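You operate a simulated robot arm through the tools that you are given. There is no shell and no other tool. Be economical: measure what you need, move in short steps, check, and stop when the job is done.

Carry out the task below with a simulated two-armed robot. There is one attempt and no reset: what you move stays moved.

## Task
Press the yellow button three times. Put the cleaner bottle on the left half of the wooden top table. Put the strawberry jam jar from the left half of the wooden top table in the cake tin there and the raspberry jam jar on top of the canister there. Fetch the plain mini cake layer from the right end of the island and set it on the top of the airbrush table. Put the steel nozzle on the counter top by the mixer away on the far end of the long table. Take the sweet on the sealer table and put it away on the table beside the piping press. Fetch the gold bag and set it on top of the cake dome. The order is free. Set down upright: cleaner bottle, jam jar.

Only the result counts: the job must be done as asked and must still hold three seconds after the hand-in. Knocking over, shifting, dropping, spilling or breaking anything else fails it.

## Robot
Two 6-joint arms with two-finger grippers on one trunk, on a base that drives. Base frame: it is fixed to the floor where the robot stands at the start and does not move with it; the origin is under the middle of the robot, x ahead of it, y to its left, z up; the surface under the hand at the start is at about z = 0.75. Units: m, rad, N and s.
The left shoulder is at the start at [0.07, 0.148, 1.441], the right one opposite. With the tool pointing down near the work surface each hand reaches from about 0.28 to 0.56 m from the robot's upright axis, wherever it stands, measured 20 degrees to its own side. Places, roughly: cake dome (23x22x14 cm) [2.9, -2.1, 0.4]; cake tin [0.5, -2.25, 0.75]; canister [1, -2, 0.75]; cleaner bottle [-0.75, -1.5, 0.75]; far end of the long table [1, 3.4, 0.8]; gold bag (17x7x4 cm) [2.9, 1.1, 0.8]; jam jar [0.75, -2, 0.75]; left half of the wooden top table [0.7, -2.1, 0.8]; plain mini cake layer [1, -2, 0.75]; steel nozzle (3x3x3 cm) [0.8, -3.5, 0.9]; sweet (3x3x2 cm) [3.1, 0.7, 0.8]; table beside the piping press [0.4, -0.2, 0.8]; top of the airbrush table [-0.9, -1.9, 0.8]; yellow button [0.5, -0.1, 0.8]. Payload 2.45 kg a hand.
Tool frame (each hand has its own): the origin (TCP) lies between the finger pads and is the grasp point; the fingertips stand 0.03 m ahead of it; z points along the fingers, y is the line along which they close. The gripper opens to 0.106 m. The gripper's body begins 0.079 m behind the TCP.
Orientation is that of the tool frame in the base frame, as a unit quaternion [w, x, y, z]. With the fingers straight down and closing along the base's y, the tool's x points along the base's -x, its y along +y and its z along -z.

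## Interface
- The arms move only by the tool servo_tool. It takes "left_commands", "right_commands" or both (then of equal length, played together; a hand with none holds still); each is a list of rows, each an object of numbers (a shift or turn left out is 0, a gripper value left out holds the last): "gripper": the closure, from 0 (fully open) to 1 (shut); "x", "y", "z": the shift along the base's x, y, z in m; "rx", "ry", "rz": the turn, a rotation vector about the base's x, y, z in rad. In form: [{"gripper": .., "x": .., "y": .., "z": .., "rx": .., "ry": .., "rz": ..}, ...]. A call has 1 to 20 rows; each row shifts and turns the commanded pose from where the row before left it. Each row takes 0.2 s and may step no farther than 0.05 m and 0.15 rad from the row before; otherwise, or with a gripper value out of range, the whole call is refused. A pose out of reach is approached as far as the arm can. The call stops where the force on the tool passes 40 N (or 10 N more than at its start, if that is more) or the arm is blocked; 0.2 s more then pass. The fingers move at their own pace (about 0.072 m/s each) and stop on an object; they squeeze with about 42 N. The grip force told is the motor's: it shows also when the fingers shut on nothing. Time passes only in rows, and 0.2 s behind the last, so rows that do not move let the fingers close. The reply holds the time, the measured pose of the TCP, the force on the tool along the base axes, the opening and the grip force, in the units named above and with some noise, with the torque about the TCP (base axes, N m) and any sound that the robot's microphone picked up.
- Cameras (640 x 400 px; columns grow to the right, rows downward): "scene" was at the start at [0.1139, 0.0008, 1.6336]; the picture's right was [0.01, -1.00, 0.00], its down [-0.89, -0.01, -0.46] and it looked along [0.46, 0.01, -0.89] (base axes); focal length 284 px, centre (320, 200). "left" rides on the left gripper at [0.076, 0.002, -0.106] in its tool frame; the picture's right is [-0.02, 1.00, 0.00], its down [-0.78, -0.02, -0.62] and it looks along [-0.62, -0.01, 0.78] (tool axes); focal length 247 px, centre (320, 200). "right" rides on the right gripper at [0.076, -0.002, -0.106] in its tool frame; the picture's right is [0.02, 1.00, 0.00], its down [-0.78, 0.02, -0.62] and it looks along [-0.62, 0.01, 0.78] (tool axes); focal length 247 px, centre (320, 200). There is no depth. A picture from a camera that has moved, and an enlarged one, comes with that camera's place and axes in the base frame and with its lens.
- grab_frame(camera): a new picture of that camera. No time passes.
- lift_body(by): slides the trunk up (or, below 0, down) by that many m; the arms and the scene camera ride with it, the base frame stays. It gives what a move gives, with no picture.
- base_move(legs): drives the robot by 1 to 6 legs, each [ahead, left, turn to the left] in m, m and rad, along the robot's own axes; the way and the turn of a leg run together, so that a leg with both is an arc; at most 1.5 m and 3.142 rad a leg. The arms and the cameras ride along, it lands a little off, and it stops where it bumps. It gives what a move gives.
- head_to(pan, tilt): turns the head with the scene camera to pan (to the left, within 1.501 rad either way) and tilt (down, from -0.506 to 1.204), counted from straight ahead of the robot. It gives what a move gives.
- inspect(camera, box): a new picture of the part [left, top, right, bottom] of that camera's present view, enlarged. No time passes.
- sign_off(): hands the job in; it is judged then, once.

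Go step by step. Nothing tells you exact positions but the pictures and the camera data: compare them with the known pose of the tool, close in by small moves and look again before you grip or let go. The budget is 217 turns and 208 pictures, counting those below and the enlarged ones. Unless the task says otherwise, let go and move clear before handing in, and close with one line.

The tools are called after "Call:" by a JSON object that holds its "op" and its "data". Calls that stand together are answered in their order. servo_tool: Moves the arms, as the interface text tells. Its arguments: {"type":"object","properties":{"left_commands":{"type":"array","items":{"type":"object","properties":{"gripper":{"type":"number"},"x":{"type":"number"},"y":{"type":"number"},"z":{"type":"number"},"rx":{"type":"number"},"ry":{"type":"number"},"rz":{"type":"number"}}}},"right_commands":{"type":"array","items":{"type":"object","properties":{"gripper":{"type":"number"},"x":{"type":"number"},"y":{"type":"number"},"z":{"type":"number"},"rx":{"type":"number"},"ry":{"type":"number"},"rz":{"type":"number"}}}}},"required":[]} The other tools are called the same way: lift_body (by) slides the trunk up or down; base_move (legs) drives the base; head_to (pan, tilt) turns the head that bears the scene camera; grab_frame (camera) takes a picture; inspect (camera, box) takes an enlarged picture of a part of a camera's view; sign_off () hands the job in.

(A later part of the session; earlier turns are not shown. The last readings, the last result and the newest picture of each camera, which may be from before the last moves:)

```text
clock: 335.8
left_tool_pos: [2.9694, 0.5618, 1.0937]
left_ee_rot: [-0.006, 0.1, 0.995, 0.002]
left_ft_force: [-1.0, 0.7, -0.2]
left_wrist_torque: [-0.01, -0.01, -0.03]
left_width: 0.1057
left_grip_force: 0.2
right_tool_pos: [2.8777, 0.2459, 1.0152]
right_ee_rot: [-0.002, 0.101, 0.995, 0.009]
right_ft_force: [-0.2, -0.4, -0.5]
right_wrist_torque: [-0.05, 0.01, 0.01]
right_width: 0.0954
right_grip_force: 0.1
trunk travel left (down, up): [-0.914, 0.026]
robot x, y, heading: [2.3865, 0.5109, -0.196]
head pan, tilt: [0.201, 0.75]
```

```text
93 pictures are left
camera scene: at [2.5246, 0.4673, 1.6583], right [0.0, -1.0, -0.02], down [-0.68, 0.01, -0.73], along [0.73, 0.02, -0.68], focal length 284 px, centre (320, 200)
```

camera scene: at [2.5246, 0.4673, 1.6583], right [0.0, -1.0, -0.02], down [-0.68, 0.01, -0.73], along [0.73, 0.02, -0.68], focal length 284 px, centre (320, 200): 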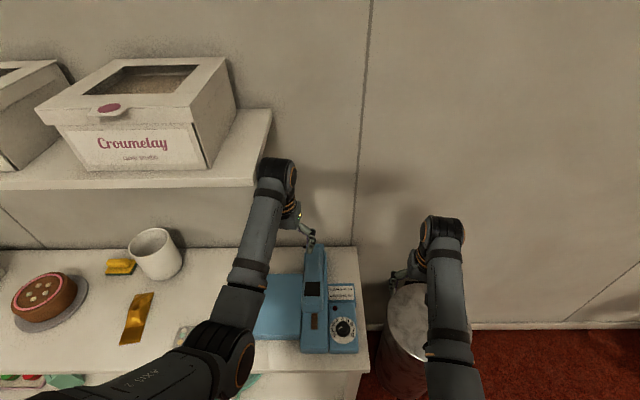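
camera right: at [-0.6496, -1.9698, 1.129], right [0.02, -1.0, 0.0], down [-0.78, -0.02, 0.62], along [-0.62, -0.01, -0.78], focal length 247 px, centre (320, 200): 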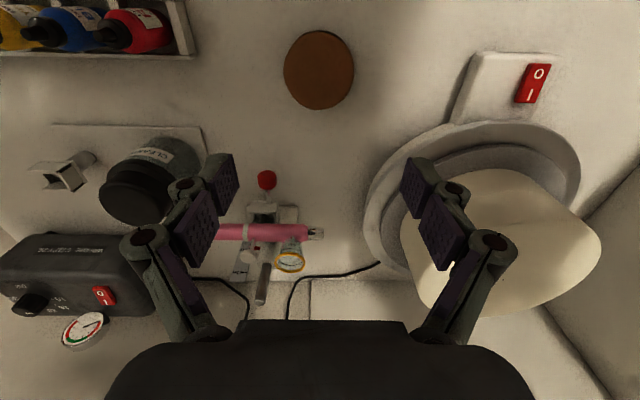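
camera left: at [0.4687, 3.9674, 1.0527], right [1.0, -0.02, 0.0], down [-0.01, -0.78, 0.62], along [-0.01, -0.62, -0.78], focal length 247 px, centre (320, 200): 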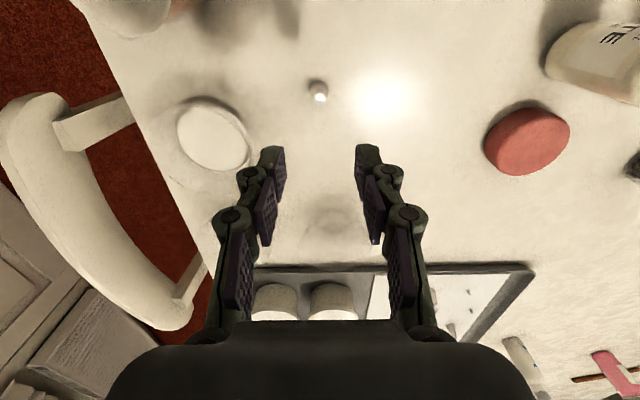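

The turn was blocked, most likely because the left arm met the wall shelf's end. I can see the gold bag flat at about (2.92, 1.07). I back away from the table first.

Call:
{"op": "base_move", "data": {"legs": [[-0.15, 0, 0]]}}

Call:
{"op": "grab_frame", "data": {"camera": "scene"}}

Call:
{"op": "grab_frame", "data": {"camera": "left"}}

```text
clock: 337.2
left_tool_pos: [2.8221, 0.6219, 1.0913]
left_ee_rot: [-0.004, 0.094, 0.996, -0.006]
left_ft_force: [-1.0, 0.4, -0.2]
left_wrist_torque: [-0.07, 0.0, -0.06]
left_width: 0.1057
left_grip_force: 0.1
right_tool_pos: [2.7339, 0.3014, 1.0231]
right_ee_rot: [-0.001, 0.098, 0.995, -0.003]
right_ft_force: [0.0, 0.6, 0.7]
right_wrist_torque: [-0.04, 0.02, 0.0]
right_width: 0.0955
right_grip_force: 0.0
trunk travel left (down, up): [-0.914, 0.026]
robot x, y, heading: [2.2435, 0.5374, -0.191]
head pan, tilt: [0.201, 0.75]
```

```text
92 pictures are left
camera scene: at [2.3785, 0.5333, 1.6589], right [0.01, -1.0, 0.0], down [-0.68, -0.01, -0.73], along [0.73, 0.01, -0.68], focal length 284 px, centre (320, 200)
```

scene: 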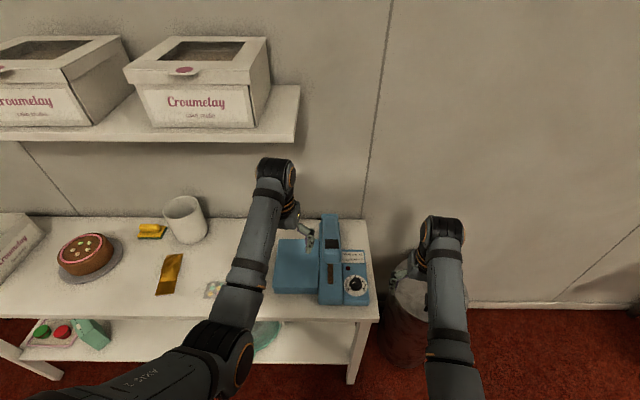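

```text
91 pictures are left
camera left: at [2.7486, 0.6392, 1.1984], right [0.21, 0.98, -0.01], down [0.77, -0.16, 0.62], along [0.6, -0.14, -0.79], focal length 247 px, centre (320, 200)
```

left: 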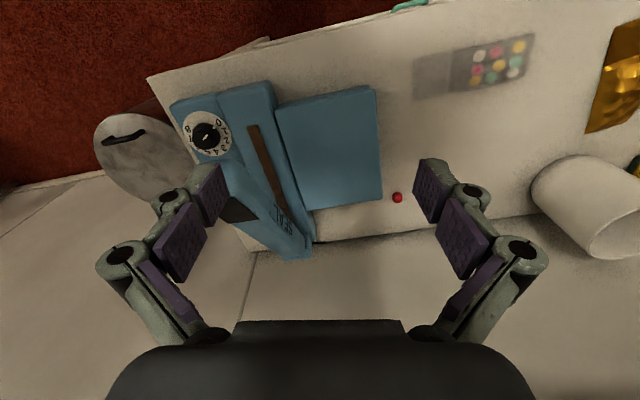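

The red sweet is at about (3.065, 0.72), just north of the blue sealer tray and under the wall shelf. Before choosing the bag grasp, I'll look toward the cake dome.

Call:
{"op": "head_to", "data": {"pan": -1.25, "tilt": 0.4}}

Call:
{"op": "inspect", "data": {"camera": "scene", "box": [220, 100, 460, 250]}}

```text
clock: 338.8
left_tool_pos: [2.82, 0.6192, 1.0926]
left_ee_rot: [-0.004, 0.094, 0.996, -0.004]
left_ft_force: [0.4, -0.1, 0.5]
left_wrist_torque: [-0.01, -0.02, -0.01]
left_width: 0.1059
left_grip_force: 0.1
right_tool_pos: [2.7335, 0.2993, 1.0231]
right_ee_rot: [0.0, 0.097, 0.995, -0.001]
right_ft_force: [0.1, 0.7, -1.3]
right_wrist_torque: [-0.01, -0.01, 0.02]
right_width: 0.0954
right_grip_force: 0.0
trunk travel left (down, up): [-0.914, 0.026]
robot x, y, heading: [2.2423, 0.5391, -0.191]
head pan, tilt: [-1.25, 0.4]
```

```text
2.67 times, centred on (340, 175) of scene
camera zoom: at [2.3056, 0.4357, 1.6901], right [-0.99, -0.13, 0.0], down [-0.05, 0.39, -0.92], along [0.12, -0.91, -0.39], focal length 758 px, centre (267, 267)
```

zoom: 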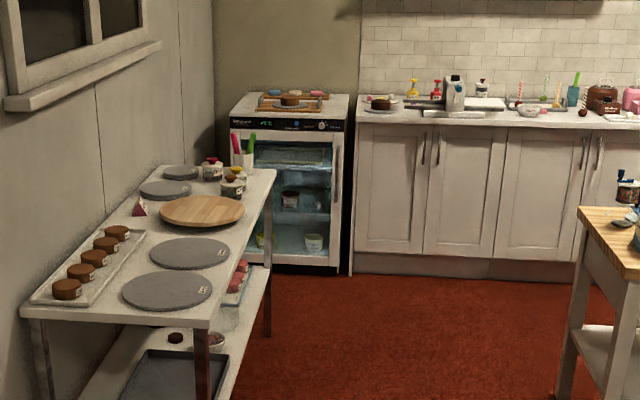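

The dome sits on the rack's lower shelf, so I'll handle that later. For the sweet I straighten the base, move the right hand out sideways clear of the sealer, and lower the trunk.

Call:
{"op": "base_move", "data": {"legs": [[0, 0.03, 0.19]]}}

Call:
{"op": "servo_tool", "data": {"right_commands": [{"y": -0.045, "z": 0.01}, {"y": -0.045, "z": 0.01}, {"y": -0.045}, {"y": -0.045}, {"y": -0.03}, {}]}}

```text
clock: 339.9
left_tool_pos: [2.7995, 0.7527, 1.0926]
left_ee_rot: [-0.004, 0.001, 1.0, -0.004]
left_ft_force: [-0.1, -0.6, 1.2]
left_wrist_torque: [0.02, -0.02, -0.01]
left_width: 0.1061
left_grip_force: 0.1
right_tool_pos: [2.7716, 0.4205, 1.0213]
right_ee_rot: [0.0, 0.006, 1.0, 0.0]
right_ft_force: [-0.4, -0.4, 0.2]
right_wrist_torque: [0.02, -0.01, 0.01]
right_width: 0.0954
right_grip_force: 0.1
trunk travel left (down, up): [-0.914, 0.026]
robot x, y, heading: [2.2445, 0.5709, -0.008]
head pan, tilt: [-1.25, 0.4]
```

```text
clock: 341.3
left_tool_pos: [2.7993, 0.7556, 1.0928]
left_ee_rot: [-0.003, 0.002, 1.0, -0.004]
left_ft_force: [0.0, 0.7, 0.5]
left_wrist_torque: [-0.01, -0.02, -0.05]
left_width: 0.106
left_grip_force: 0.2
right_tool_pos: [2.7722, 0.2135, 1.0429]
right_ee_rot: [0.0, 0.005, 1.0, -0.001]
right_ft_force: [0.3, 0.6, 0.7]
right_wrist_torque: [-0.03, 0.01, -0.01]
right_width: 0.0955
right_grip_force: 0.1
trunk travel left (down, up): [-0.914, 0.026]
robot x, y, heading: [2.2498, 0.5695, -0.002]
head pan, tilt: [-1.25, 0.4]
```

Call:
{"op": "servo_tool", "data": {"left_commands": [{"rz": -0.131}, {"rz": -0.131}, {"rz": -0.131}, {"rz": -0.131}, {"rz": -0.131}, {"rz": -0.131}, {"rz": -0.131}, {"rz": -0.131}, {"rz": -0.131}, {"rz": -0.131}, {"rz": -0.131}, {"rz": -0.131}, {}, {}]}}

Call:
{"op": "lift_body", "data": {"by": -0.18}}

Call:
{"op": "head_to", "data": {"pan": 0.15, "tilt": 0.75}}

Call:
{"op": "grab_frame", "data": {"camera": "left"}}

Call:
{"op": "grab_frame", "data": {"camera": "scene"}}

```text
clock: 344.3
left_tool_pos: [2.7993, 0.7529, 1.0932]
left_ee_rot: [-0.005, 0.71, 0.705, -0.002]
left_ft_force: [-0.1, -0.4, -0.7]
left_wrist_torque: [0.0, 0.0, 0.02]
left_width: 0.1061
left_grip_force: 0.1
right_tool_pos: [2.7725, 0.214, 1.0429]
right_ee_rot: [0.0, 0.005, 1.0, 0.0]
right_ft_force: [0.0, -0.6, 1.0]
right_wrist_torque: [0.01, 0.01, 0.0]
right_width: 0.0952
right_grip_force: 0.0
trunk travel left (down, up): [-0.914, 0.026]
robot x, y, heading: [2.25, 0.5673, -0.007]
head pan, tilt: [-1.25, 0.4]
```

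```text
clock: 346.3
left_tool_pos: [2.7985, 0.7539, 0.9131]
left_ee_rot: [-0.004, 0.709, 0.705, -0.002]
left_ft_force: [-0.5, -0.6, -0.6]
left_wrist_torque: [-0.04, -0.01, -0.03]
left_width: 0.1059
left_grip_force: 0.1
right_tool_pos: [2.7729, 0.2133, 0.8635]
right_ee_rot: [0.0, 0.005, 1.0, -0.001]
right_ft_force: [0.8, -0.5, 0.4]
right_wrist_torque: [0.02, 0.01, 0.02]
right_width: 0.0954
right_grip_force: 0.0
trunk travel left (down, up): [-0.734, 0.206]
robot x, y, heading: [2.2451, 0.5678, -0.009]
head pan, tilt: [-1.25, 0.4]
```

```text
clock: 347.8
left_tool_pos: [2.7994, 0.7551, 0.9127]
left_ee_rot: [-0.005, 0.709, 0.705, -0.002]
left_ft_force: [0.3, -0.2, -0.8]
left_wrist_torque: [0.01, -0.02, 0.0]
left_width: 0.1064
left_grip_force: 0.0
right_tool_pos: [2.7727, 0.2129, 0.8637]
right_ee_rot: [0.001, 0.005, 1.0, -0.002]
right_ft_force: [-0.2, -0.3, 0.3]
right_wrist_torque: [-0.02, 0.0, 0.0]
right_width: 0.0953
right_grip_force: 0.0
trunk travel left (down, up): [-0.734, 0.206]
robot x, y, heading: [2.2485, 0.5688, -0.005]
head pan, tilt: [0.15, 0.75]
```

```text
89 pictures are left
camera left: at [2.8025, 0.8298, 1.0193], right [1.0, -0.03, -0.01], down [-0.01, -0.79, 0.62], along [-0.02, -0.62, -0.79], focal length 247 px, centre (320, 200)
```

left: 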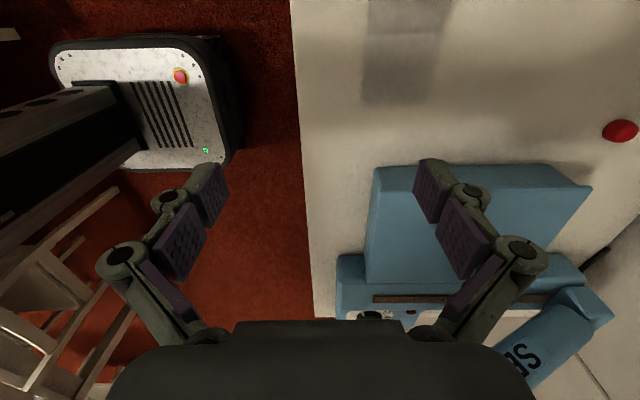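

```text
88 pictures are left
camera scene: at [2.3792, 0.5791, 1.4791], right [0.14, -0.99, 0.0], down [-0.67, -0.1, -0.73], along [0.72, 0.11, -0.68], focal length 284 px, centre (320, 200)
```

scene: 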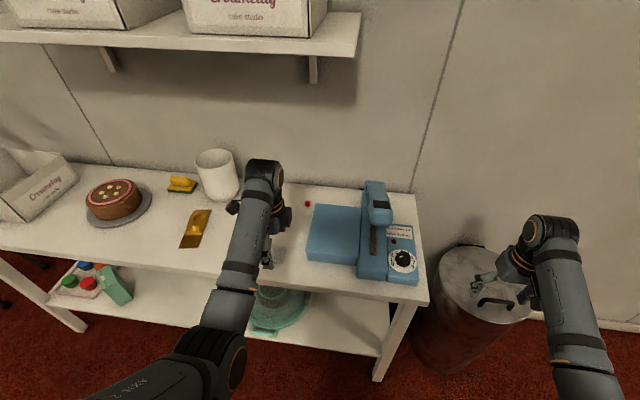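

The sweet is at about (3.087, 0.73, 0.80). The shelf's underside is at z ≈ 1.31, so with the trunk lowered the arm fits beneath. I drive forward and look.

Call:
{"op": "base_move", "data": {"legs": [[0.25, 0, 0]]}}

Call:
{"op": "grab_frame", "data": {"camera": "left"}}

Call:
{"op": "grab_frame", "data": {"camera": "scene"}}

```text
clock: 349.6
left_tool_pos: [3.0478, 0.752, 0.9121]
left_ee_rot: [-0.006, 0.708, 0.706, -0.002]
left_ft_force: [-0.1, -0.4, -0.1]
left_wrist_torque: [0.03, -0.02, -0.02]
left_width: 0.1061
left_grip_force: 0.0
right_tool_pos: [3.0197, 0.2114, 0.8637]
right_ee_rot: [0.001, 0.005, 1.0, 0.0]
right_ft_force: [-0.5, -0.3, 0.5]
right_wrist_torque: [0.01, 0.0, 0.02]
right_width: 0.0952
right_grip_force: 0.0
trunk travel left (down, up): [-0.734, 0.206]
robot x, y, heading: [2.4963, 0.5695, -0.002]
head pan, tilt: [0.15, 0.75]
```

```text
87 pictures are left
camera left: at [3.0509, 0.8281, 1.0196], right [1.0, -0.03, -0.01], down [-0.02, -0.79, 0.62], along [-0.02, -0.62, -0.79], focal length 247 px, centre (320, 200)
```

left: 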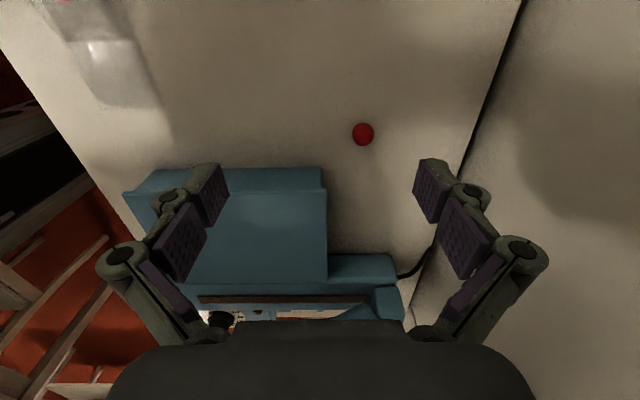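

```text
86 pictures are left
camera scene: at [2.6272, 0.5778, 1.4791], right [0.14, -0.99, 0.0], down [-0.67, -0.1, -0.73], along [0.72, 0.11, -0.68], focal length 284 px, centre (320, 200)
```

scene: 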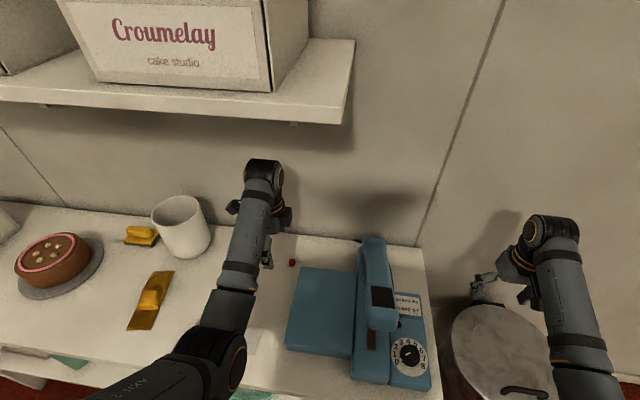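

The sweet is at about (3.084, 0.731). I move over it with a reduced opening and lower.

Call:
{"op": "servo_tool", "data": {"left_commands": [{"gripper": 0.4, "x": 0.018, "y": -0.01}, {"x": 0.018, "y": -0.011}, {"z": -0.03}, {"z": -0.02}, {}, {}, {}]}}

Call:
{"op": "grab_frame", "data": {"camera": "left"}}

```text
clock: 351.2
left_tool_pos: [3.0838, 0.732, 0.8612]
left_ee_rot: [-0.005, 0.709, 0.705, -0.002]
left_ft_force: [-0.1, 0.4, 0.0]
left_wrist_torque: [0.0, 0.01, -0.02]
left_width: 0.0638
left_grip_force: 0.0
right_tool_pos: [3.0198, 0.212, 0.8643]
right_ee_rot: [0.0, 0.005, 1.0, 0.0]
right_ft_force: [-0.7, 0.3, 0.3]
right_wrist_torque: [0.04, 0.0, -0.01]
right_width: 0.0954
right_grip_force: 0.1
trunk travel left (down, up): [-0.734, 0.206]
robot x, y, heading: [2.4918, 0.5674, -0.001]
head pan, tilt: [0.15, 0.75]
```

```text
85 pictures are left
camera left: at [3.0869, 0.8071, 0.9683], right [1.0, -0.03, -0.01], down [-0.02, -0.79, 0.62], along [-0.02, -0.62, -0.79], focal length 247 px, centre (320, 200)
```

left: 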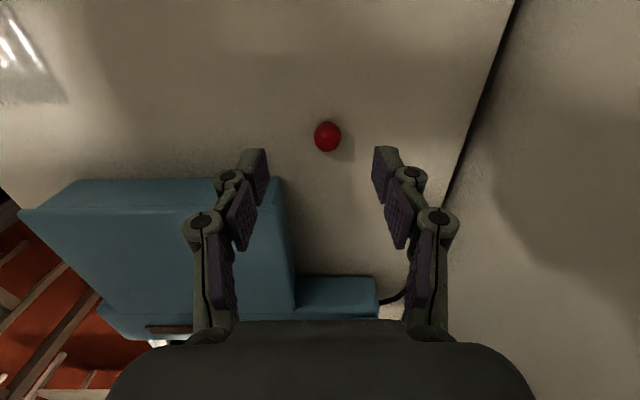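

Call:
{"op": "servo_tool", "data": {"left_commands": [{"x": 0.005, "z": -0.015}, {"z": -0.01}, {"z": -0.006}, {"z": -0.004}, {}, {}]}}

Call:
{"op": "inspect", "data": {"camera": "left", "box": [220, 80, 420, 260]}}

```text
clock: 352.6
left_tool_pos: [3.0899, 0.7319, 0.8274]
left_ee_rot: [-0.006, 0.709, 0.705, -0.001]
left_ft_force: [0.3, -0.1, 0.4]
left_wrist_torque: [-0.02, -0.01, 0.0]
left_width: 0.0637
left_grip_force: 0.2
right_tool_pos: [3.0209, 0.2121, 0.8631]
right_ee_rot: [0.0, 0.005, 1.0, -0.001]
right_ft_force: [-0.7, -0.1, -0.4]
right_wrist_torque: [0.06, 0.01, 0.02]
right_width: 0.0956
right_grip_force: 0.0
trunk travel left (down, up): [-0.734, 0.206]
robot x, y, heading: [2.4964, 0.5673, -0.005]
head pan, tilt: [0.15, 0.75]
```

```text
2.22 times, centred on (320, 170) of left
camera zoom: at [3.0929, 0.8076, 0.9337], right [1.0, -0.03, -0.01], down [-0.02, -0.79, 0.62], along [-0.02, -0.62, -0.79], focal length 549 px, centre (320, 267)
```

zoom: 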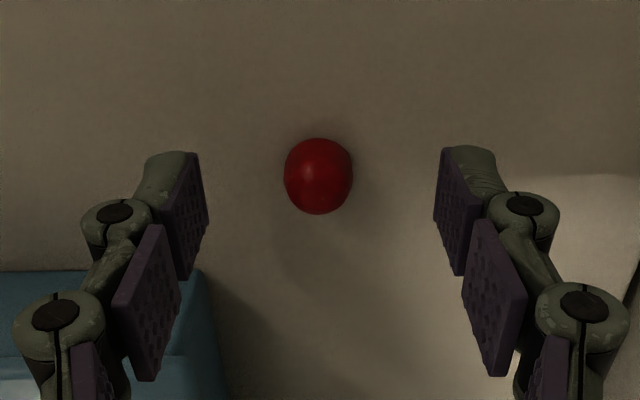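

Call:
{"op": "servo_tool", "data": {"left_commands": [{"z": -0.004, "y": -0.001}, {"z": -0.003}, {"z": -0.003}, {}, {"gripper": 1}, {}, {}, {}, {}]}}

Call:
{"op": "inspect", "data": {"camera": "left", "box": [220, 80, 420, 260]}}

```text
clock: 354.6
left_tool_pos: [3.0886, 0.7315, 0.818]
left_ee_rot: [-0.006, 0.709, 0.705, -0.003]
left_ft_force: [0.3, -0.1, 0.5]
left_wrist_torque: [0.0, 0.02, 0.01]
left_width: 0.0149
left_grip_force: 41.5
right_tool_pos: [3.0212, 0.2119, 0.8632]
right_ee_rot: [0.0, 0.005, 1.0, 0.0]
right_ft_force: [-0.3, 0.0, 0.4]
right_wrist_torque: [0.0, 0.03, -0.02]
right_width: 0.0955
right_grip_force: 0.0
trunk travel left (down, up): [-0.734, 0.206]
robot x, y, heading: [2.4931, 0.5666, -0.007]
head pan, tilt: [0.15, 0.75]
```

```text
2.22 times, centred on (320, 170) of left
camera zoom: at [3.0925, 0.8061, 0.9243], right [1.0, -0.03, -0.01], down [-0.02, -0.79, 0.62], along [-0.02, -0.62, -0.79], focal length 549 px, centre (320, 267)
```

zoom: 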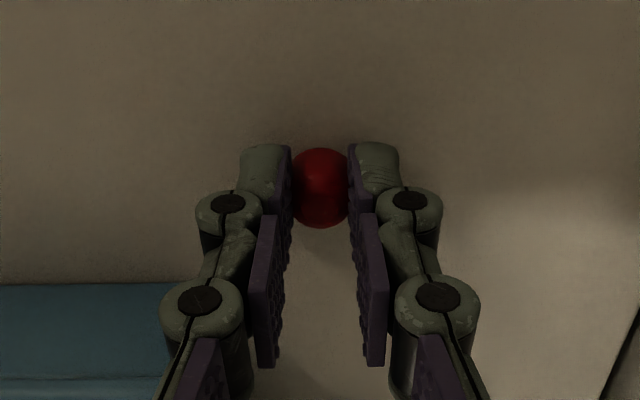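

Call:
{"op": "servo_tool", "data": {"left_commands": [{"z": 0.015}, {"z": 0.02}, {"z": 0.02}, {}, {}, {}]}}

Call:
{"op": "inspect", "data": {"camera": "left", "box": [220, 80, 420, 260]}}

```text
clock: 356.1
left_tool_pos: [3.0895, 0.7312, 0.8721]
left_ee_rot: [-0.005, 0.709, 0.705, -0.002]
left_ft_force: [-0.3, 0.1, -0.2]
left_wrist_torque: [0.01, 0.01, 0.01]
left_width: 0.0002
left_grip_force: 28.1
right_tool_pos: [3.021, 0.2122, 0.8641]
right_ee_rot: [-0.001, 0.005, 1.0, -0.001]
right_ft_force: [0.3, -0.5, 0.0]
right_wrist_torque: [0.0, 0.05, 0.01]
right_width: 0.0952
right_grip_force: 0.0
trunk travel left (down, up): [-0.734, 0.206]
robot x, y, heading: [2.4935, 0.5639, -0.004]
head pan, tilt: [0.15, 0.75]
```

```text
2.22 times, centred on (320, 170) of left
camera zoom: at [3.0921, 0.8065, 0.9785], right [1.0, -0.03, -0.01], down [-0.02, -0.79, 0.62], along [-0.02, -0.62, -0.79], focal length 549 px, centre (320, 267)
```

zoom: 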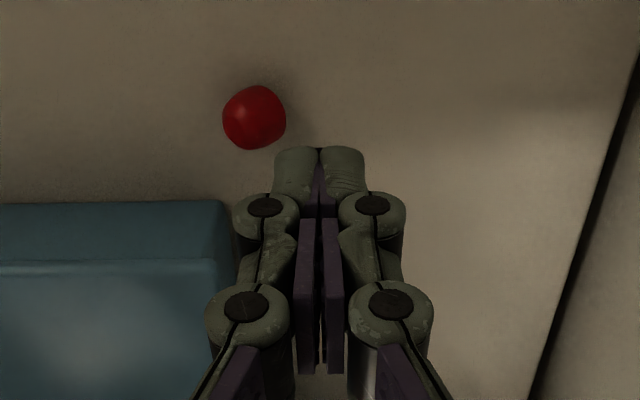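

The sweet slipped out because I gripped it above its equator, and it rolled to about (3.066, 0.728). I reposition and go right down to the table before closing.

Call:
{"op": "servo_tool", "data": {"left_commands": [{"gripper": 0.5, "x": -0.0235, "y": -0.003}, {}, {}, {}]}}

Call:
{"op": "inspect", "data": {"camera": "left", "box": [220, 80, 420, 260]}}

```text
clock: 357.1
left_tool_pos: [3.0659, 0.7273, 0.8713]
left_ee_rot: [-0.005, 0.71, 0.705, -0.002]
left_ft_force: [-0.6, -0.7, -0.8]
left_wrist_torque: [0.0, 0.01, 0.03]
left_width: 0.0529
left_grip_force: 0.1
right_tool_pos: [3.0198, 0.212, 0.863]
right_ee_rot: [0.0, 0.006, 1.0, -0.001]
right_ft_force: [-0.7, -0.3, 0.1]
right_wrist_torque: [0.05, -0.02, 0.02]
right_width: 0.0956
right_grip_force: 0.1
trunk travel left (down, up): [-0.734, 0.206]
robot x, y, heading: [2.4928, 0.5628, -0.004]
head pan, tilt: [0.15, 0.75]
```

```text
2.22 times, centred on (320, 170) of left
camera zoom: at [3.0683, 0.8026, 0.9789], right [1.0, -0.03, -0.01], down [-0.02, -0.79, 0.62], along [-0.02, -0.62, -0.79], focal length 549 px, centre (320, 267)
```

zoom: 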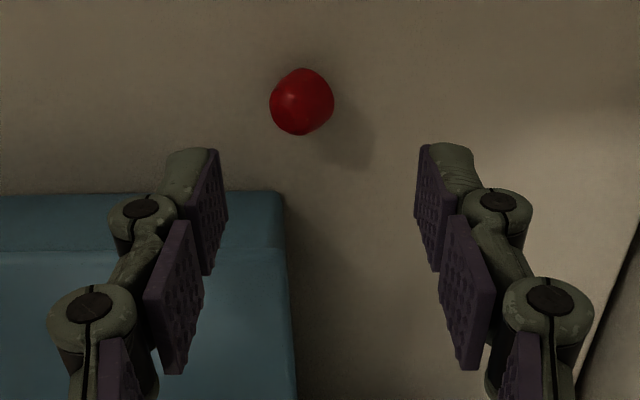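

Call:
{"op": "servo_tool", "data": {"left_commands": [{"x": -0.007, "y": 0.001, "z": -0.02}, {"z": -0.02}, {"z": -0.01}, {"z": -0.005}, {"z": -0.003}, {"z": -0.002}, {"z": -0.002}, {"z": -0.002}, {"z": -0.002}, {"z": -0.002}, {"z": -0.002}]}}

Call:
{"op": "inspect", "data": {"camera": "left", "box": [220, 80, 420, 260]}}

```text
clock: 359.4
left_tool_pos: [3.0567, 0.7283, 0.8073]
left_ee_rot: [-0.002, 0.709, 0.705, 0.003]
left_ft_force: [3.4, 2.8, 26.2]
left_wrist_torque: [-0.07, -0.66, 0.03]
left_width: 0.057
left_grip_force: 7.2
right_tool_pos: [3.0172, 0.2122, 0.8658]
right_ee_rot: [0.001, 0.006, 1.0, -0.001]
right_ft_force: [-0.1, 0.7, 0.6]
right_wrist_torque: [-0.01, -0.04, 0.0]
right_width: 0.0956
right_grip_force: 0.1
trunk travel left (down, up): [-0.734, 0.206]
robot x, y, heading: [2.4956, 0.5657, -0.005]
head pan, tilt: [0.15, 0.75]
```

```text
2.22 times, centred on (320, 170) of left
camera zoom: at [3.0599, 0.8041, 0.9137], right [1.0, -0.03, 0.0], down [-0.02, -0.79, 0.62], along [-0.02, -0.62, -0.79], focal length 549 px, centre (320, 267)
```

zoom: 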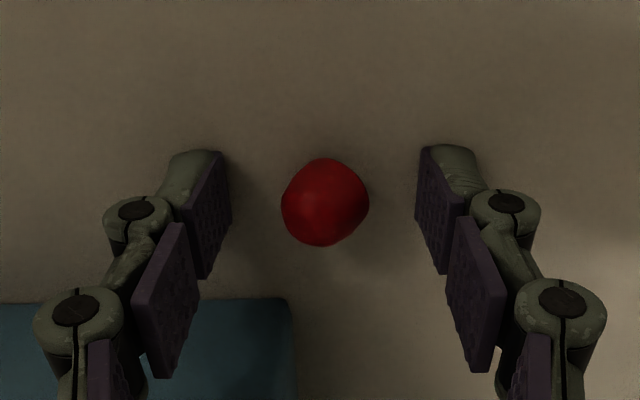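

Table contact, with the sweet between the fingertips. I relieve slightly and close.

Call:
{"op": "servo_tool", "data": {"left_commands": [{"z": 0.002}, {"gripper": 0.7}, {}, {"gripper": 1}, {}, {}, {}]}}

Call:
{"op": "servo_tool", "data": {"left_commands": [{"z": 0.015}, {"z": 0.02}, {"z": 0.02}, {}, {}]}}

Call:
{"op": "inspect", "data": {"camera": "left", "box": [220, 80, 420, 260]}}

```text
clock: 360.4
left_tool_pos: [3.0603, 0.7285, 0.8107]
left_ee_rot: [-0.003, 0.709, 0.705, 0.002]
left_ft_force: [-5.0, -1.4, 16.4]
left_wrist_torque: [-0.17, 0.3, -0.08]
left_width: 0.0187
left_grip_force: 29.0
right_tool_pos: [3.0188, 0.2118, 0.8648]
right_ee_rot: [0.001, 0.006, 1.0, -0.002]
right_ft_force: [0.3, 0.0, 0.4]
right_wrist_torque: [-0.02, 0.02, 0.01]
right_width: 0.0952
right_grip_force: 0.1
trunk travel left (down, up): [-0.734, 0.206]
robot x, y, heading: [2.4947, 0.5645, -0.008]
head pan, tilt: [0.15, 0.75]
stopped in row 4 (left hand): the force on the tool passed its limit at 44 N (the readings are from after the stop); the commanded pose is now the measured one
```

```text
clock: 361.6
left_tool_pos: [3.0596, 0.7301, 0.8637]
left_ee_rot: [-0.004, 0.709, 0.705, 0.0]
left_ft_force: [-0.3, -0.3, 0.2]
left_wrist_torque: [-0.03, 0.0, 0.03]
left_width: 0.0134
left_grip_force: 39.7
right_tool_pos: [3.0212, 0.2117, 0.8629]
right_ee_rot: [-0.001, 0.005, 1.0, -0.001]
right_ft_force: [-0.2, -0.2, -0.2]
right_wrist_torque: [0.01, -0.03, -0.01]
right_width: 0.0957
right_grip_force: 0.1
trunk travel left (down, up): [-0.734, 0.206]
robot x, y, heading: [2.4963, 0.5651, -0.007]
head pan, tilt: [0.15, 0.75]
```

```text
2.22 times, centred on (320, 170) of left
camera zoom: at [3.0629, 0.8047, 0.9698], right [1.0, -0.03, -0.01], down [-0.02, -0.79, 0.62], along [-0.02, -0.62, -0.79], focal length 549 px, centre (320, 267)
```

zoom: 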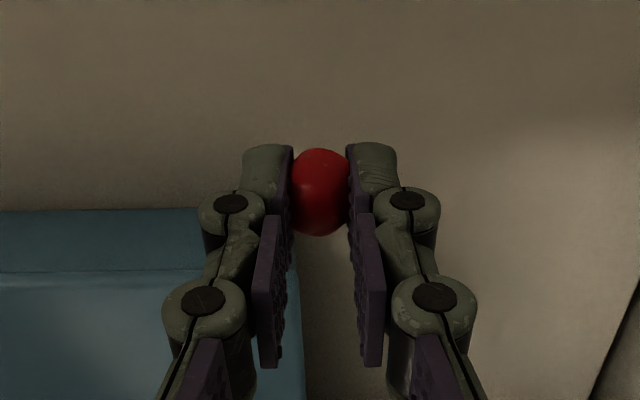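

The sweet is lifted. I'll check that the grip is steady.

Call:
{"op": "servo_tool", "data": {"left_commands": [{"z": 0.01}, {}, {}, {}, {}, {}, {}, {}, {}, {}]}}

Call:
{"op": "inspect", "data": {"camera": "left", "box": [220, 80, 420, 260]}}

```text
clock: 363.8
left_tool_pos: [3.0595, 0.7284, 0.8709]
left_ee_rot: [-0.004, 0.709, 0.705, 0.0]
left_ft_force: [-0.7, 0.3, 0.1]
left_wrist_torque: [-0.04, -0.04, -0.03]
left_width: 0.0162
left_grip_force: 42.0
right_tool_pos: [3.0201, 0.2126, 0.8644]
right_ee_rot: [0.0, 0.005, 1.0, -0.001]
right_ft_force: [-0.1, 0.2, 1.0]
right_wrist_torque: [-0.04, 0.0, 0.0]
right_width: 0.0951
right_grip_force: 0.1
trunk travel left (down, up): [-0.734, 0.206]
robot x, y, heading: [2.4967, 0.5681, -0.005]
head pan, tilt: [0.15, 0.75]
```

```text
2.22 times, centred on (320, 170) of left
camera zoom: at [3.0632, 0.8045, 0.9785], right [1.0, -0.03, -0.01], down [-0.02, -0.79, 0.62], along [-0.02, -0.62, -0.79], focal length 549 px, centre (320, 267)
```

zoom: 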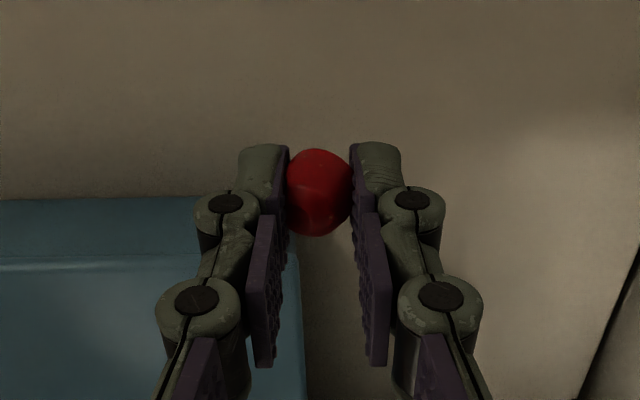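

The sweet is now firmly held. For the gold bag, which lies with its long axis about 10° off x around (2.927, 1.068), I'll use the right hand pitched forward about 60°, so it can later go under the rack's upper shelf. I back off, raise the left hand and pitch the right one.

Call:
{"op": "base_move", "data": {"legs": [[-0.22, 0, 0]]}}

Call:
{"op": "servo_tool", "data": {"left_commands": [{"z": 0.03}, {"z": 0.03}, {"z": 0.03}, {}, {}, {}, {}, {}, {}, {}], "right_commands": [{"ry": -0.13}, {"ry": -0.13}, {"ry": -0.13}, {"ry": -0.13}, {"ry": -0.13}, {"ry": -0.13}, {"ry": -0.13}, {"ry": -0.137}, {}, {}]}}

Call:
{"op": "grab_frame", "data": {"camera": "right"}}

Call:
{"op": "grab_frame", "data": {"camera": "scene"}}

```text
clock: 365.5
left_tool_pos: [2.8386, 0.7307, 0.8721]
left_ee_rot: [-0.004, 0.708, 0.706, 0.0]
left_ft_force: [-0.4, 0.0, 0.3]
left_wrist_torque: [-0.03, 0.0, 0.01]
left_width: 0.016
left_grip_force: 41.7
right_tool_pos: [2.7993, 0.2129, 0.864]
right_ee_rot: [0.0, 0.004, 1.0, 0.0]
right_ft_force: [0.1, 0.7, -0.4]
right_wrist_torque: [-0.01, -0.01, -0.01]
right_width: 0.0954
right_grip_force: 0.0
trunk travel left (down, up): [-0.734, 0.206]
robot x, y, heading: [2.2704, 0.566, -0.009]
head pan, tilt: [0.15, 0.75]
```

```text
clock: 367.7
left_tool_pos: [2.8555, 0.7265, 0.9443]
left_ee_rot: [-0.003, 0.71, 0.705, 0.0]
left_ft_force: [0.7, -0.2, -0.7]
left_wrist_torque: [0.02, -0.03, 0.0]
left_width: 0.0162
left_grip_force: 42.0
left hand out of reach, approached as far as the arm can: row 2, 3
right_tool_pos: [2.7989, 0.2133, 0.8633]
right_ee_rot: [0.499, 0.005, 0.866, 0.001]
right_ft_force: [-0.6, 0.5, -1.0]
right_wrist_torque: [0.0, -0.04, 0.01]
right_width: 0.0952
right_grip_force: 0.1
trunk travel left (down, up): [-0.734, 0.206]
robot x, y, heading: [2.2735, 0.5665, -0.006]
head pan, tilt: [0.15, 0.75]
```

```text
77 pictures are left
camera right: at [2.6687, 0.214, 0.8494], right [0.0, 1.0, -0.01], down [-0.15, 0.01, 0.99], along [0.99, 0.01, 0.15], focal length 247 px, centre (320, 200)
```

right: 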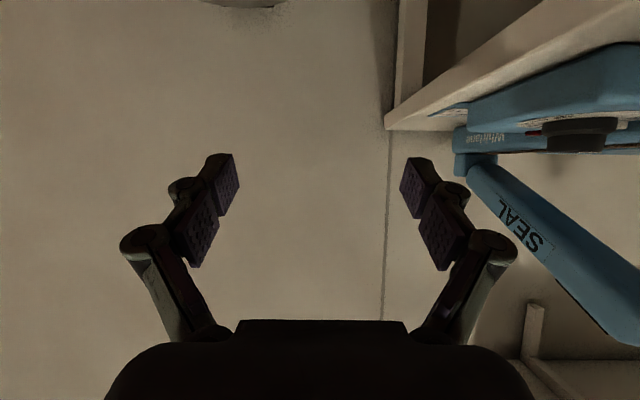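

```text
76 pictures are left
camera scene: at [2.4051, 0.579, 1.4791], right [0.14, -0.99, 0.0], down [-0.67, -0.1, -0.73], along [0.72, 0.11, -0.68], focal length 284 px, centre (320, 200)
```

scene: 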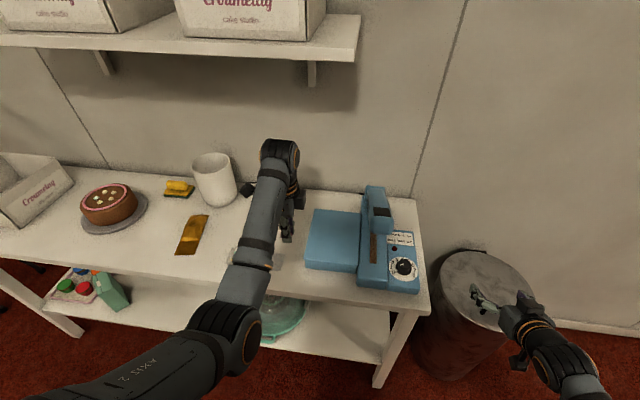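

The pitch works. I back off a little further, strafe north to line up with the bag, and turn to match its axis.

Call:
{"op": "base_move", "data": {"legs": [[-0.1, 0, 0], [0, 0.53, 0], [0, 0, 0.19]]}}

Call:
{"op": "head_to", "data": {"pan": 0, "tilt": 0.8}}

Call:
{"op": "grab_frame", "data": {"camera": "scene"}}

Call:
{"op": "grab_frame", "data": {"camera": "right"}}

```text
clock: 372.3
left_tool_pos: [2.7188, 1.3678, 0.9426]
left_ee_rot: [-0.004, 0.64, 0.768, 0.0]
left_ft_force: [-0.7, 0.0, -0.6]
left_wrist_torque: [-0.01, -0.02, 0.01]
left_width: 0.016
left_grip_force: 41.8
right_tool_pos: [2.7579, 0.8553, 0.8632]
right_ee_rot: [0.498, -0.076, 0.863, 0.048]
right_ft_force: [0.4, 0.5, 0.5]
right_wrist_torque: [0.03, -0.01, 0.02]
right_width: 0.0954
right_grip_force: 0.0
trunk travel left (down, up): [-0.734, 0.206]
robot x, y, heading: [2.1739, 1.1076, 0.184]
head pan, tilt: [0.15, 0.75]
```

```text
clock: 373.0
left_tool_pos: [2.7188, 1.368, 0.9434]
left_ee_rot: [-0.004, 0.64, 0.768, -0.001]
left_ft_force: [-0.3, 0.7, -0.9]
left_wrist_torque: [-0.01, 0.02, 0.04]
left_width: 0.0156
left_grip_force: 41.6
right_tool_pos: [2.7589, 0.8543, 0.8625]
right_ee_rot: [0.497, -0.076, 0.863, 0.048]
right_ft_force: [-0.6, -0.3, 0.7]
right_wrist_torque: [-0.01, 0.03, 0.02]
right_width: 0.0956
right_grip_force: 0.0
trunk travel left (down, up): [-0.734, 0.206]
robot x, y, heading: [2.1785, 1.1015, 0.181]
head pan, tilt: [0.0, 0.799]
```

```text
75 pictures are left
camera scene: at [2.3047, 1.128, 1.4751], right [0.18, -0.98, 0.0], down [-0.7, -0.13, -0.7], along [0.69, 0.13, -0.72], focal length 284 px, centre (320, 200)
```

scene: 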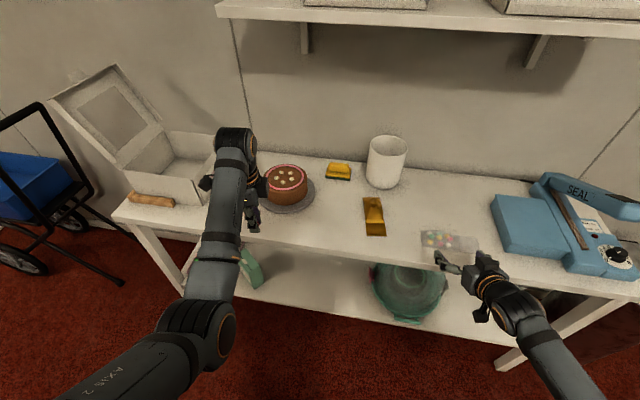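

```text
74 pictures are left
camera right: at [2.6306, 0.8304, 0.8495], right [-0.19, 0.98, -0.01], down [-0.15, -0.02, 0.99], along [0.97, 0.19, 0.15], focal length 247 px, centre (320, 200)
```

right: 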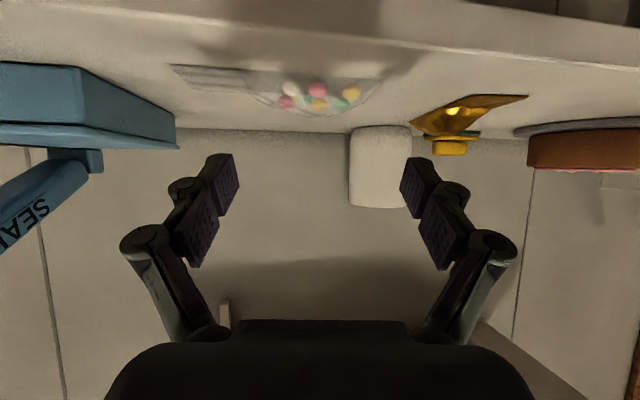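

Call:
{"op": "inspect", "data": {"camera": "scene", "box": [310, 140, 430, 260]}}

Call:
{"op": "inspect", "data": {"camera": "right", "box": [380, 60, 560, 180]}}

```text
3.33 times, centred on (370, 200) of scene
camera zoom: at [2.3047, 1.128, 1.4751], right [0.18, -0.98, 0.0], down [-0.7, -0.13, -0.7], along [0.69, 0.13, -0.72], focal length 948 px, centre (153, 200)
```

zoom: 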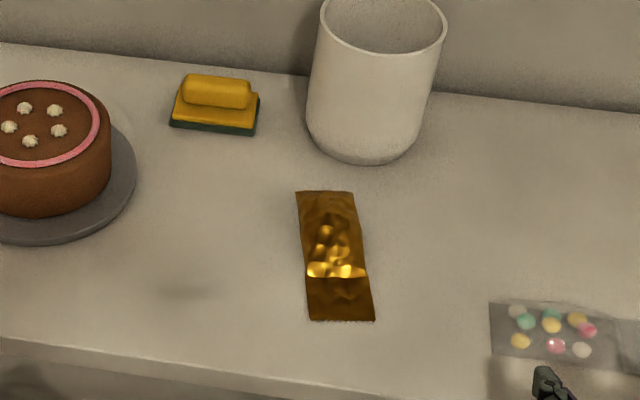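

```text
3.33 times, centred on (470, 120) of right
camera zoom: at [2.6306, 0.8304, 0.8495], right [-0.19, 0.98, -0.01], down [-0.15, -0.02, 0.99], along [0.97, 0.19, 0.15], focal length 823 px, centre (-180, 467)
```

zoom: 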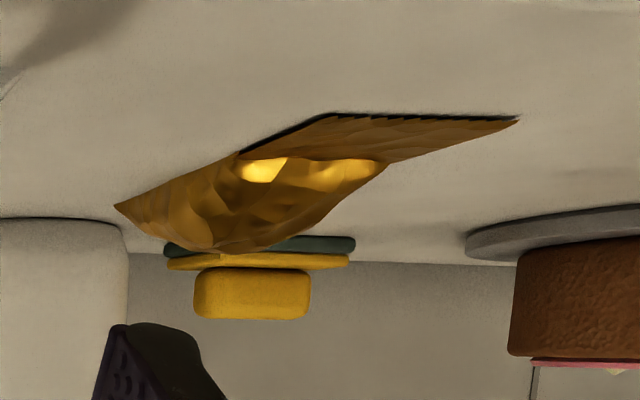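

The bag is a pillow-shaped sachet with its bulge centred at about (2.94, 1.071). I bring the right hand in line with it at the table's front.

Call:
{"op": "servo_tool", "data": {"right_commands": [{"x": -0.008, "y": 0.045}, {"x": -0.008, "y": 0.045}, {"x": -0.008, "y": 0.045}, {"x": -0.008, "y": 0.045}, {"y": 0.006, "z": -0.01}, {}, {}, {}]}}

Call:
{"op": "grab_frame", "data": {"camera": "right"}}

Call:
{"op": "grab_frame", "data": {"camera": "scene"}}

```text
clock: 374.8
left_tool_pos: [2.7193, 1.3677, 0.9433]
left_ee_rot: [-0.003, 0.64, 0.768, 0.0]
left_ft_force: [-0.3, 0.6, 0.4]
left_wrist_torque: [-0.01, 0.01, -0.01]
left_width: 0.0146
left_grip_force: 41.1
right_tool_pos: [2.7272, 1.0289, 0.8499]
right_ee_rot: [0.499, -0.091, 0.861, 0.034]
right_ft_force: [-0.8, -0.2, 0.0]
right_wrist_torque: [0.02, 0.03, 0.0]
right_width: 0.0955
right_grip_force: 0.0
trunk travel left (down, up): [-0.734, 0.206]
robot x, y, heading: [2.1732, 1.1041, 0.182]
head pan, tilt: [0.0, 0.799]
```

```text
71 pictures are left
camera right: at [2.601, 1.0028, 0.8372], right [-0.2, 0.98, -0.05], down [-0.15, 0.02, 0.99], along [0.97, 0.21, 0.14], focal length 247 px, centre (320, 200)
```

right: 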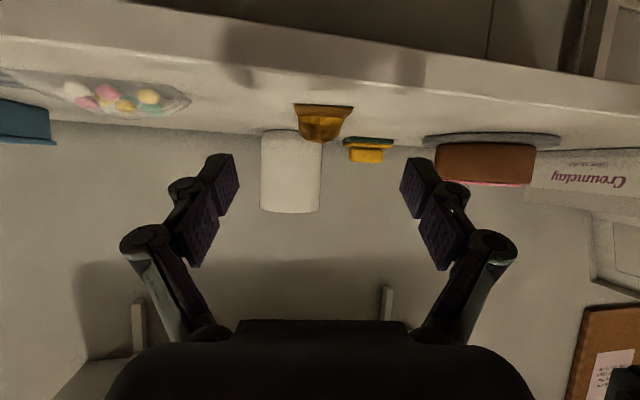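

```text
70 pictures are left
camera scene: at [2.3048, 1.1274, 1.475], right [0.18, -0.98, 0.0], down [-0.71, -0.13, -0.7], along [0.69, 0.13, -0.72], focal length 284 px, centre (320, 200)
```

scene: 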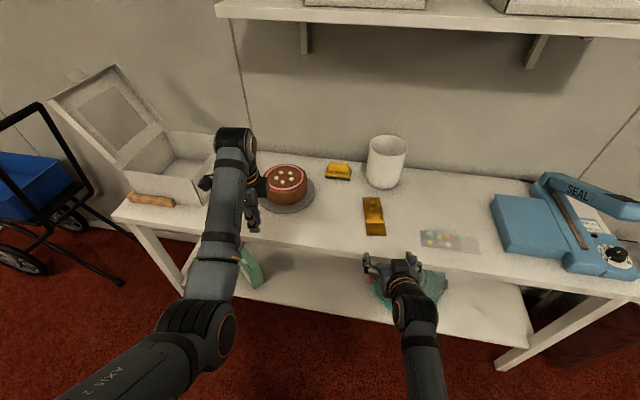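

The hand is in line with the bag. I ease the pitch to about 55° to keep the camera off the table, open fully and advance with the base first.

Call:
{"op": "servo_tool", "data": {"right_commands": [{"rx": -0.017, "ry": 0.085, "gripper": 0}, {}, {}]}}

Call:
{"op": "base_move", "data": {"legs": [[0.1, 0, 0]]}}

Call:
{"op": "grab_frame", "data": {"camera": "right"}}

Call:
{"op": "inspect", "data": {"camera": "scene", "box": [310, 160, 470, 320]}}

```text
clock: 375.6
left_tool_pos: [2.7187, 1.3684, 0.9426]
left_ee_rot: [-0.003, 0.64, 0.768, -0.001]
left_ft_force: [0.3, 0.2, -0.3]
left_wrist_torque: [0.0, 0.03, 0.02]
left_width: 0.0155
left_grip_force: 41.6
right_tool_pos: [2.7252, 1.0243, 0.8475]
right_ee_rot: [0.457, -0.095, 0.884, 0.025]
right_ft_force: [-0.8, -0.3, -0.9]
right_wrist_torque: [0.01, -0.03, -0.01]
right_width: 0.1062
right_grip_force: 0.1
trunk travel left (down, up): [-0.734, 0.206]
robot x, y, heading: [2.175, 1.1049, 0.184]
head pan, tilt: [0.0, 0.799]
```

```text
clock: 376.8
left_tool_pos: [2.8164, 1.3865, 0.9412]
left_ee_rot: [-0.004, 0.64, 0.768, 0.0]
left_ft_force: [0.2, -1.0, 0.4]
left_wrist_torque: [-0.02, 0.0, -0.02]
left_width: 0.0165
left_grip_force: 42.0
right_tool_pos: [2.8242, 1.0423, 0.8492]
right_ee_rot: [0.46, -0.093, 0.883, 0.025]
right_ft_force: [-0.2, 0.1, 0.9]
right_wrist_torque: [-0.04, 0.0, -0.01]
right_width: 0.1061
right_grip_force: 0.0
trunk travel left (down, up): [-0.734, 0.206]
robot x, y, heading: [2.2753, 1.1215, 0.183]
head pan, tilt: [0.0, 0.799]
```

```text
69 pictures are left
camera right: at [2.6964, 1.0174, 0.8477], right [-0.2, 0.98, -0.06], down [-0.07, 0.05, 1.0], along [0.98, 0.2, 0.06], focal length 247 px, centre (320, 200)
```

right: 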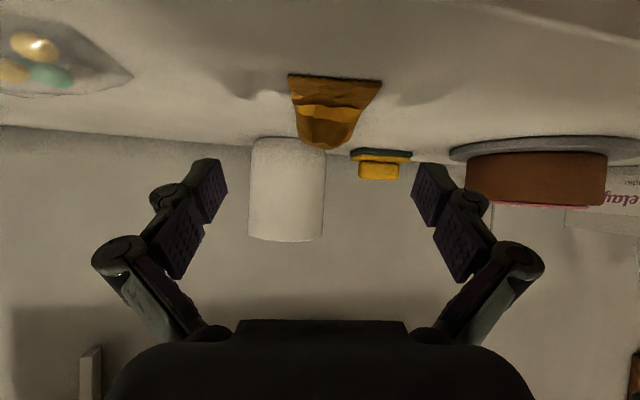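

```text
2.50 times, centred on (390, 240) of scene
camera zoom: at [2.402, 1.1454, 1.4751], right [0.18, -0.98, 0.0], down [-0.71, -0.13, -0.7], along [0.69, 0.12, -0.72], focal length 711 px, centre (145, 100)
```

zoom: 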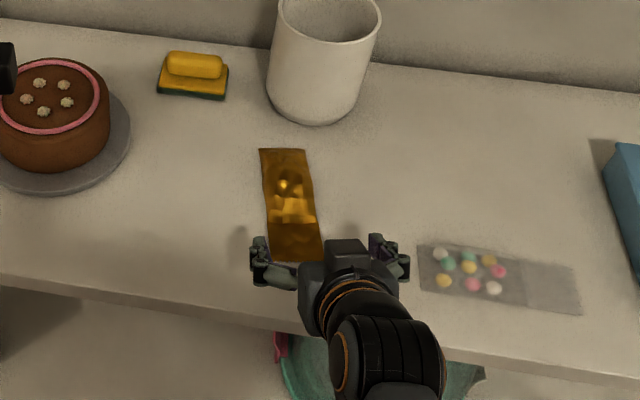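

The hand needs to move about (+0.10, +0.022). I advance above the bag, then lower.

Call:
{"op": "servo_tool", "data": {"right_commands": [{"x": 0.034, "y": 0.007}, {"x": 0.034, "y": 0.007}, {"x": 0.033, "y": 0.008}, {}, {}, {"z": -0.015}, {"z": -0.01}, {}, {}]}}

Call:
{"op": "grab_frame", "data": {"camera": "right"}}

Call:
{"op": "inspect", "data": {"camera": "scene", "box": [310, 160, 470, 320]}}

```text
clock: 378.8
left_tool_pos: [2.8173, 1.3842, 0.9428]
left_ee_rot: [-0.003, 0.641, 0.767, 0.0]
left_ft_force: [-0.3, 0.1, -0.4]
left_wrist_torque: [-0.02, 0.0, -0.01]
left_width: 0.0168
left_grip_force: 42.0
right_tool_pos: [2.9259, 1.0656, 0.8239]
right_ee_rot: [0.459, -0.094, 0.883, 0.025]
right_ft_force: [-0.5, -0.2, 0.0]
right_wrist_torque: [0.0, 0.04, 0.0]
right_width: 0.1059
right_grip_force: 0.1
trunk travel left (down, up): [-0.734, 0.206]
robot x, y, heading: [2.2716, 1.1249, 0.182]
head pan, tilt: [0.0, 0.799]
```

```text
67 pictures are left
camera right: at [2.7979, 1.0402, 0.8226], right [-0.2, 0.98, -0.06], down [-0.07, 0.05, 1.0], along [0.98, 0.2, 0.05], focal length 247 px, centre (320, 200)
```

right: 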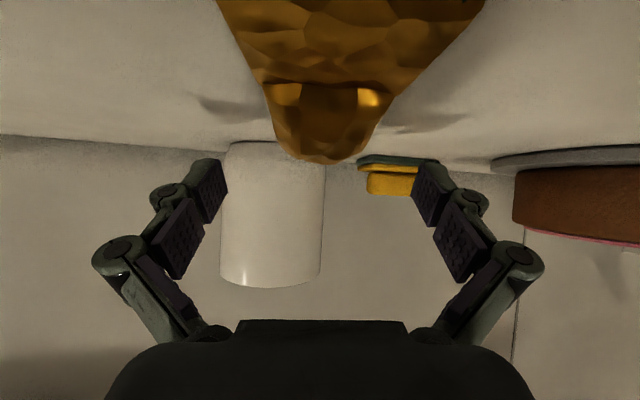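

```text
2.50 times, centred on (390, 240) of scene
camera zoom: at [2.4022, 1.1454, 1.475], right [0.18, -0.98, 0.0], down [-0.71, -0.13, -0.7], along [0.69, 0.12, -0.72], focal length 711 px, centre (145, 100)
```

zoom: 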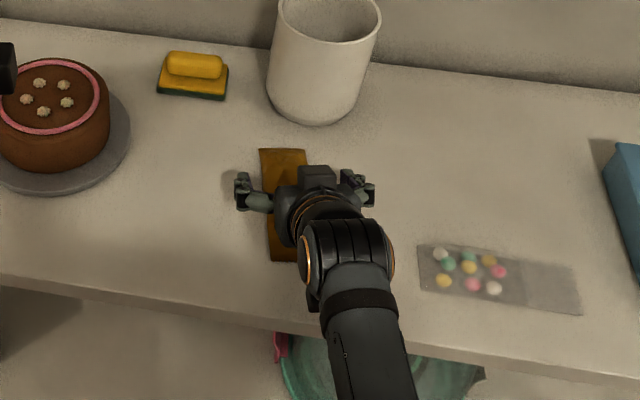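

Centred on the bag. I lower the last bit and close.

Call:
{"op": "servo_tool", "data": {"right_commands": [{"z": -0.008}, {"z": -0.005}, {}, {"gripper": 0.5}, {}, {}, {"gripper": 0.7}, {}, {}]}}

Call:
{"op": "grab_frame", "data": {"camera": "right"}}

```text
clock: 380.8
left_tool_pos: [2.8152, 1.385, 0.9425]
left_ee_rot: [-0.004, 0.641, 0.768, 0.0]
left_ft_force: [-0.1, 0.6, 0.0]
left_wrist_torque: [-0.01, -0.03, 0.0]
left_width: 0.0167
left_grip_force: 42.0
right_tool_pos: [2.926, 1.0655, 0.8119]
right_ee_rot: [0.461, -0.093, 0.882, 0.024]
right_ft_force: [1.3, -1.7, 4.5]
right_wrist_torque: [0.14, 0.12, -0.01]
right_width: 0.0561
right_grip_force: 42.4
trunk travel left (down, up): [-0.734, 0.206]
robot x, y, heading: [2.2718, 1.1217, 0.176]
head pan, tilt: [0.0, 0.799]
```

```text
65 pictures are left
camera right: at [2.7974, 1.04, 0.81], right [-0.2, 0.98, -0.06], down [-0.07, 0.05, 1.0], along [0.98, 0.2, 0.06], focal length 247 px, centre (320, 200)
```

right: 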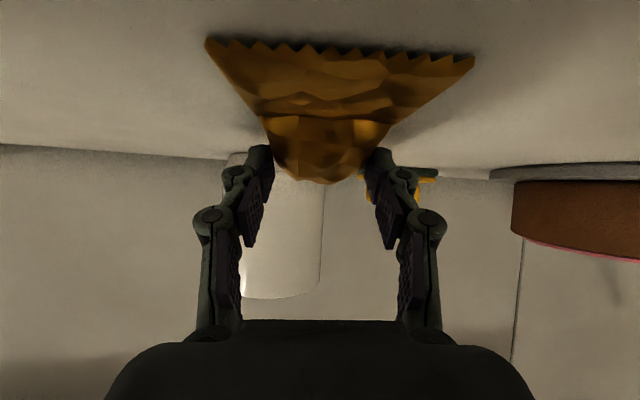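

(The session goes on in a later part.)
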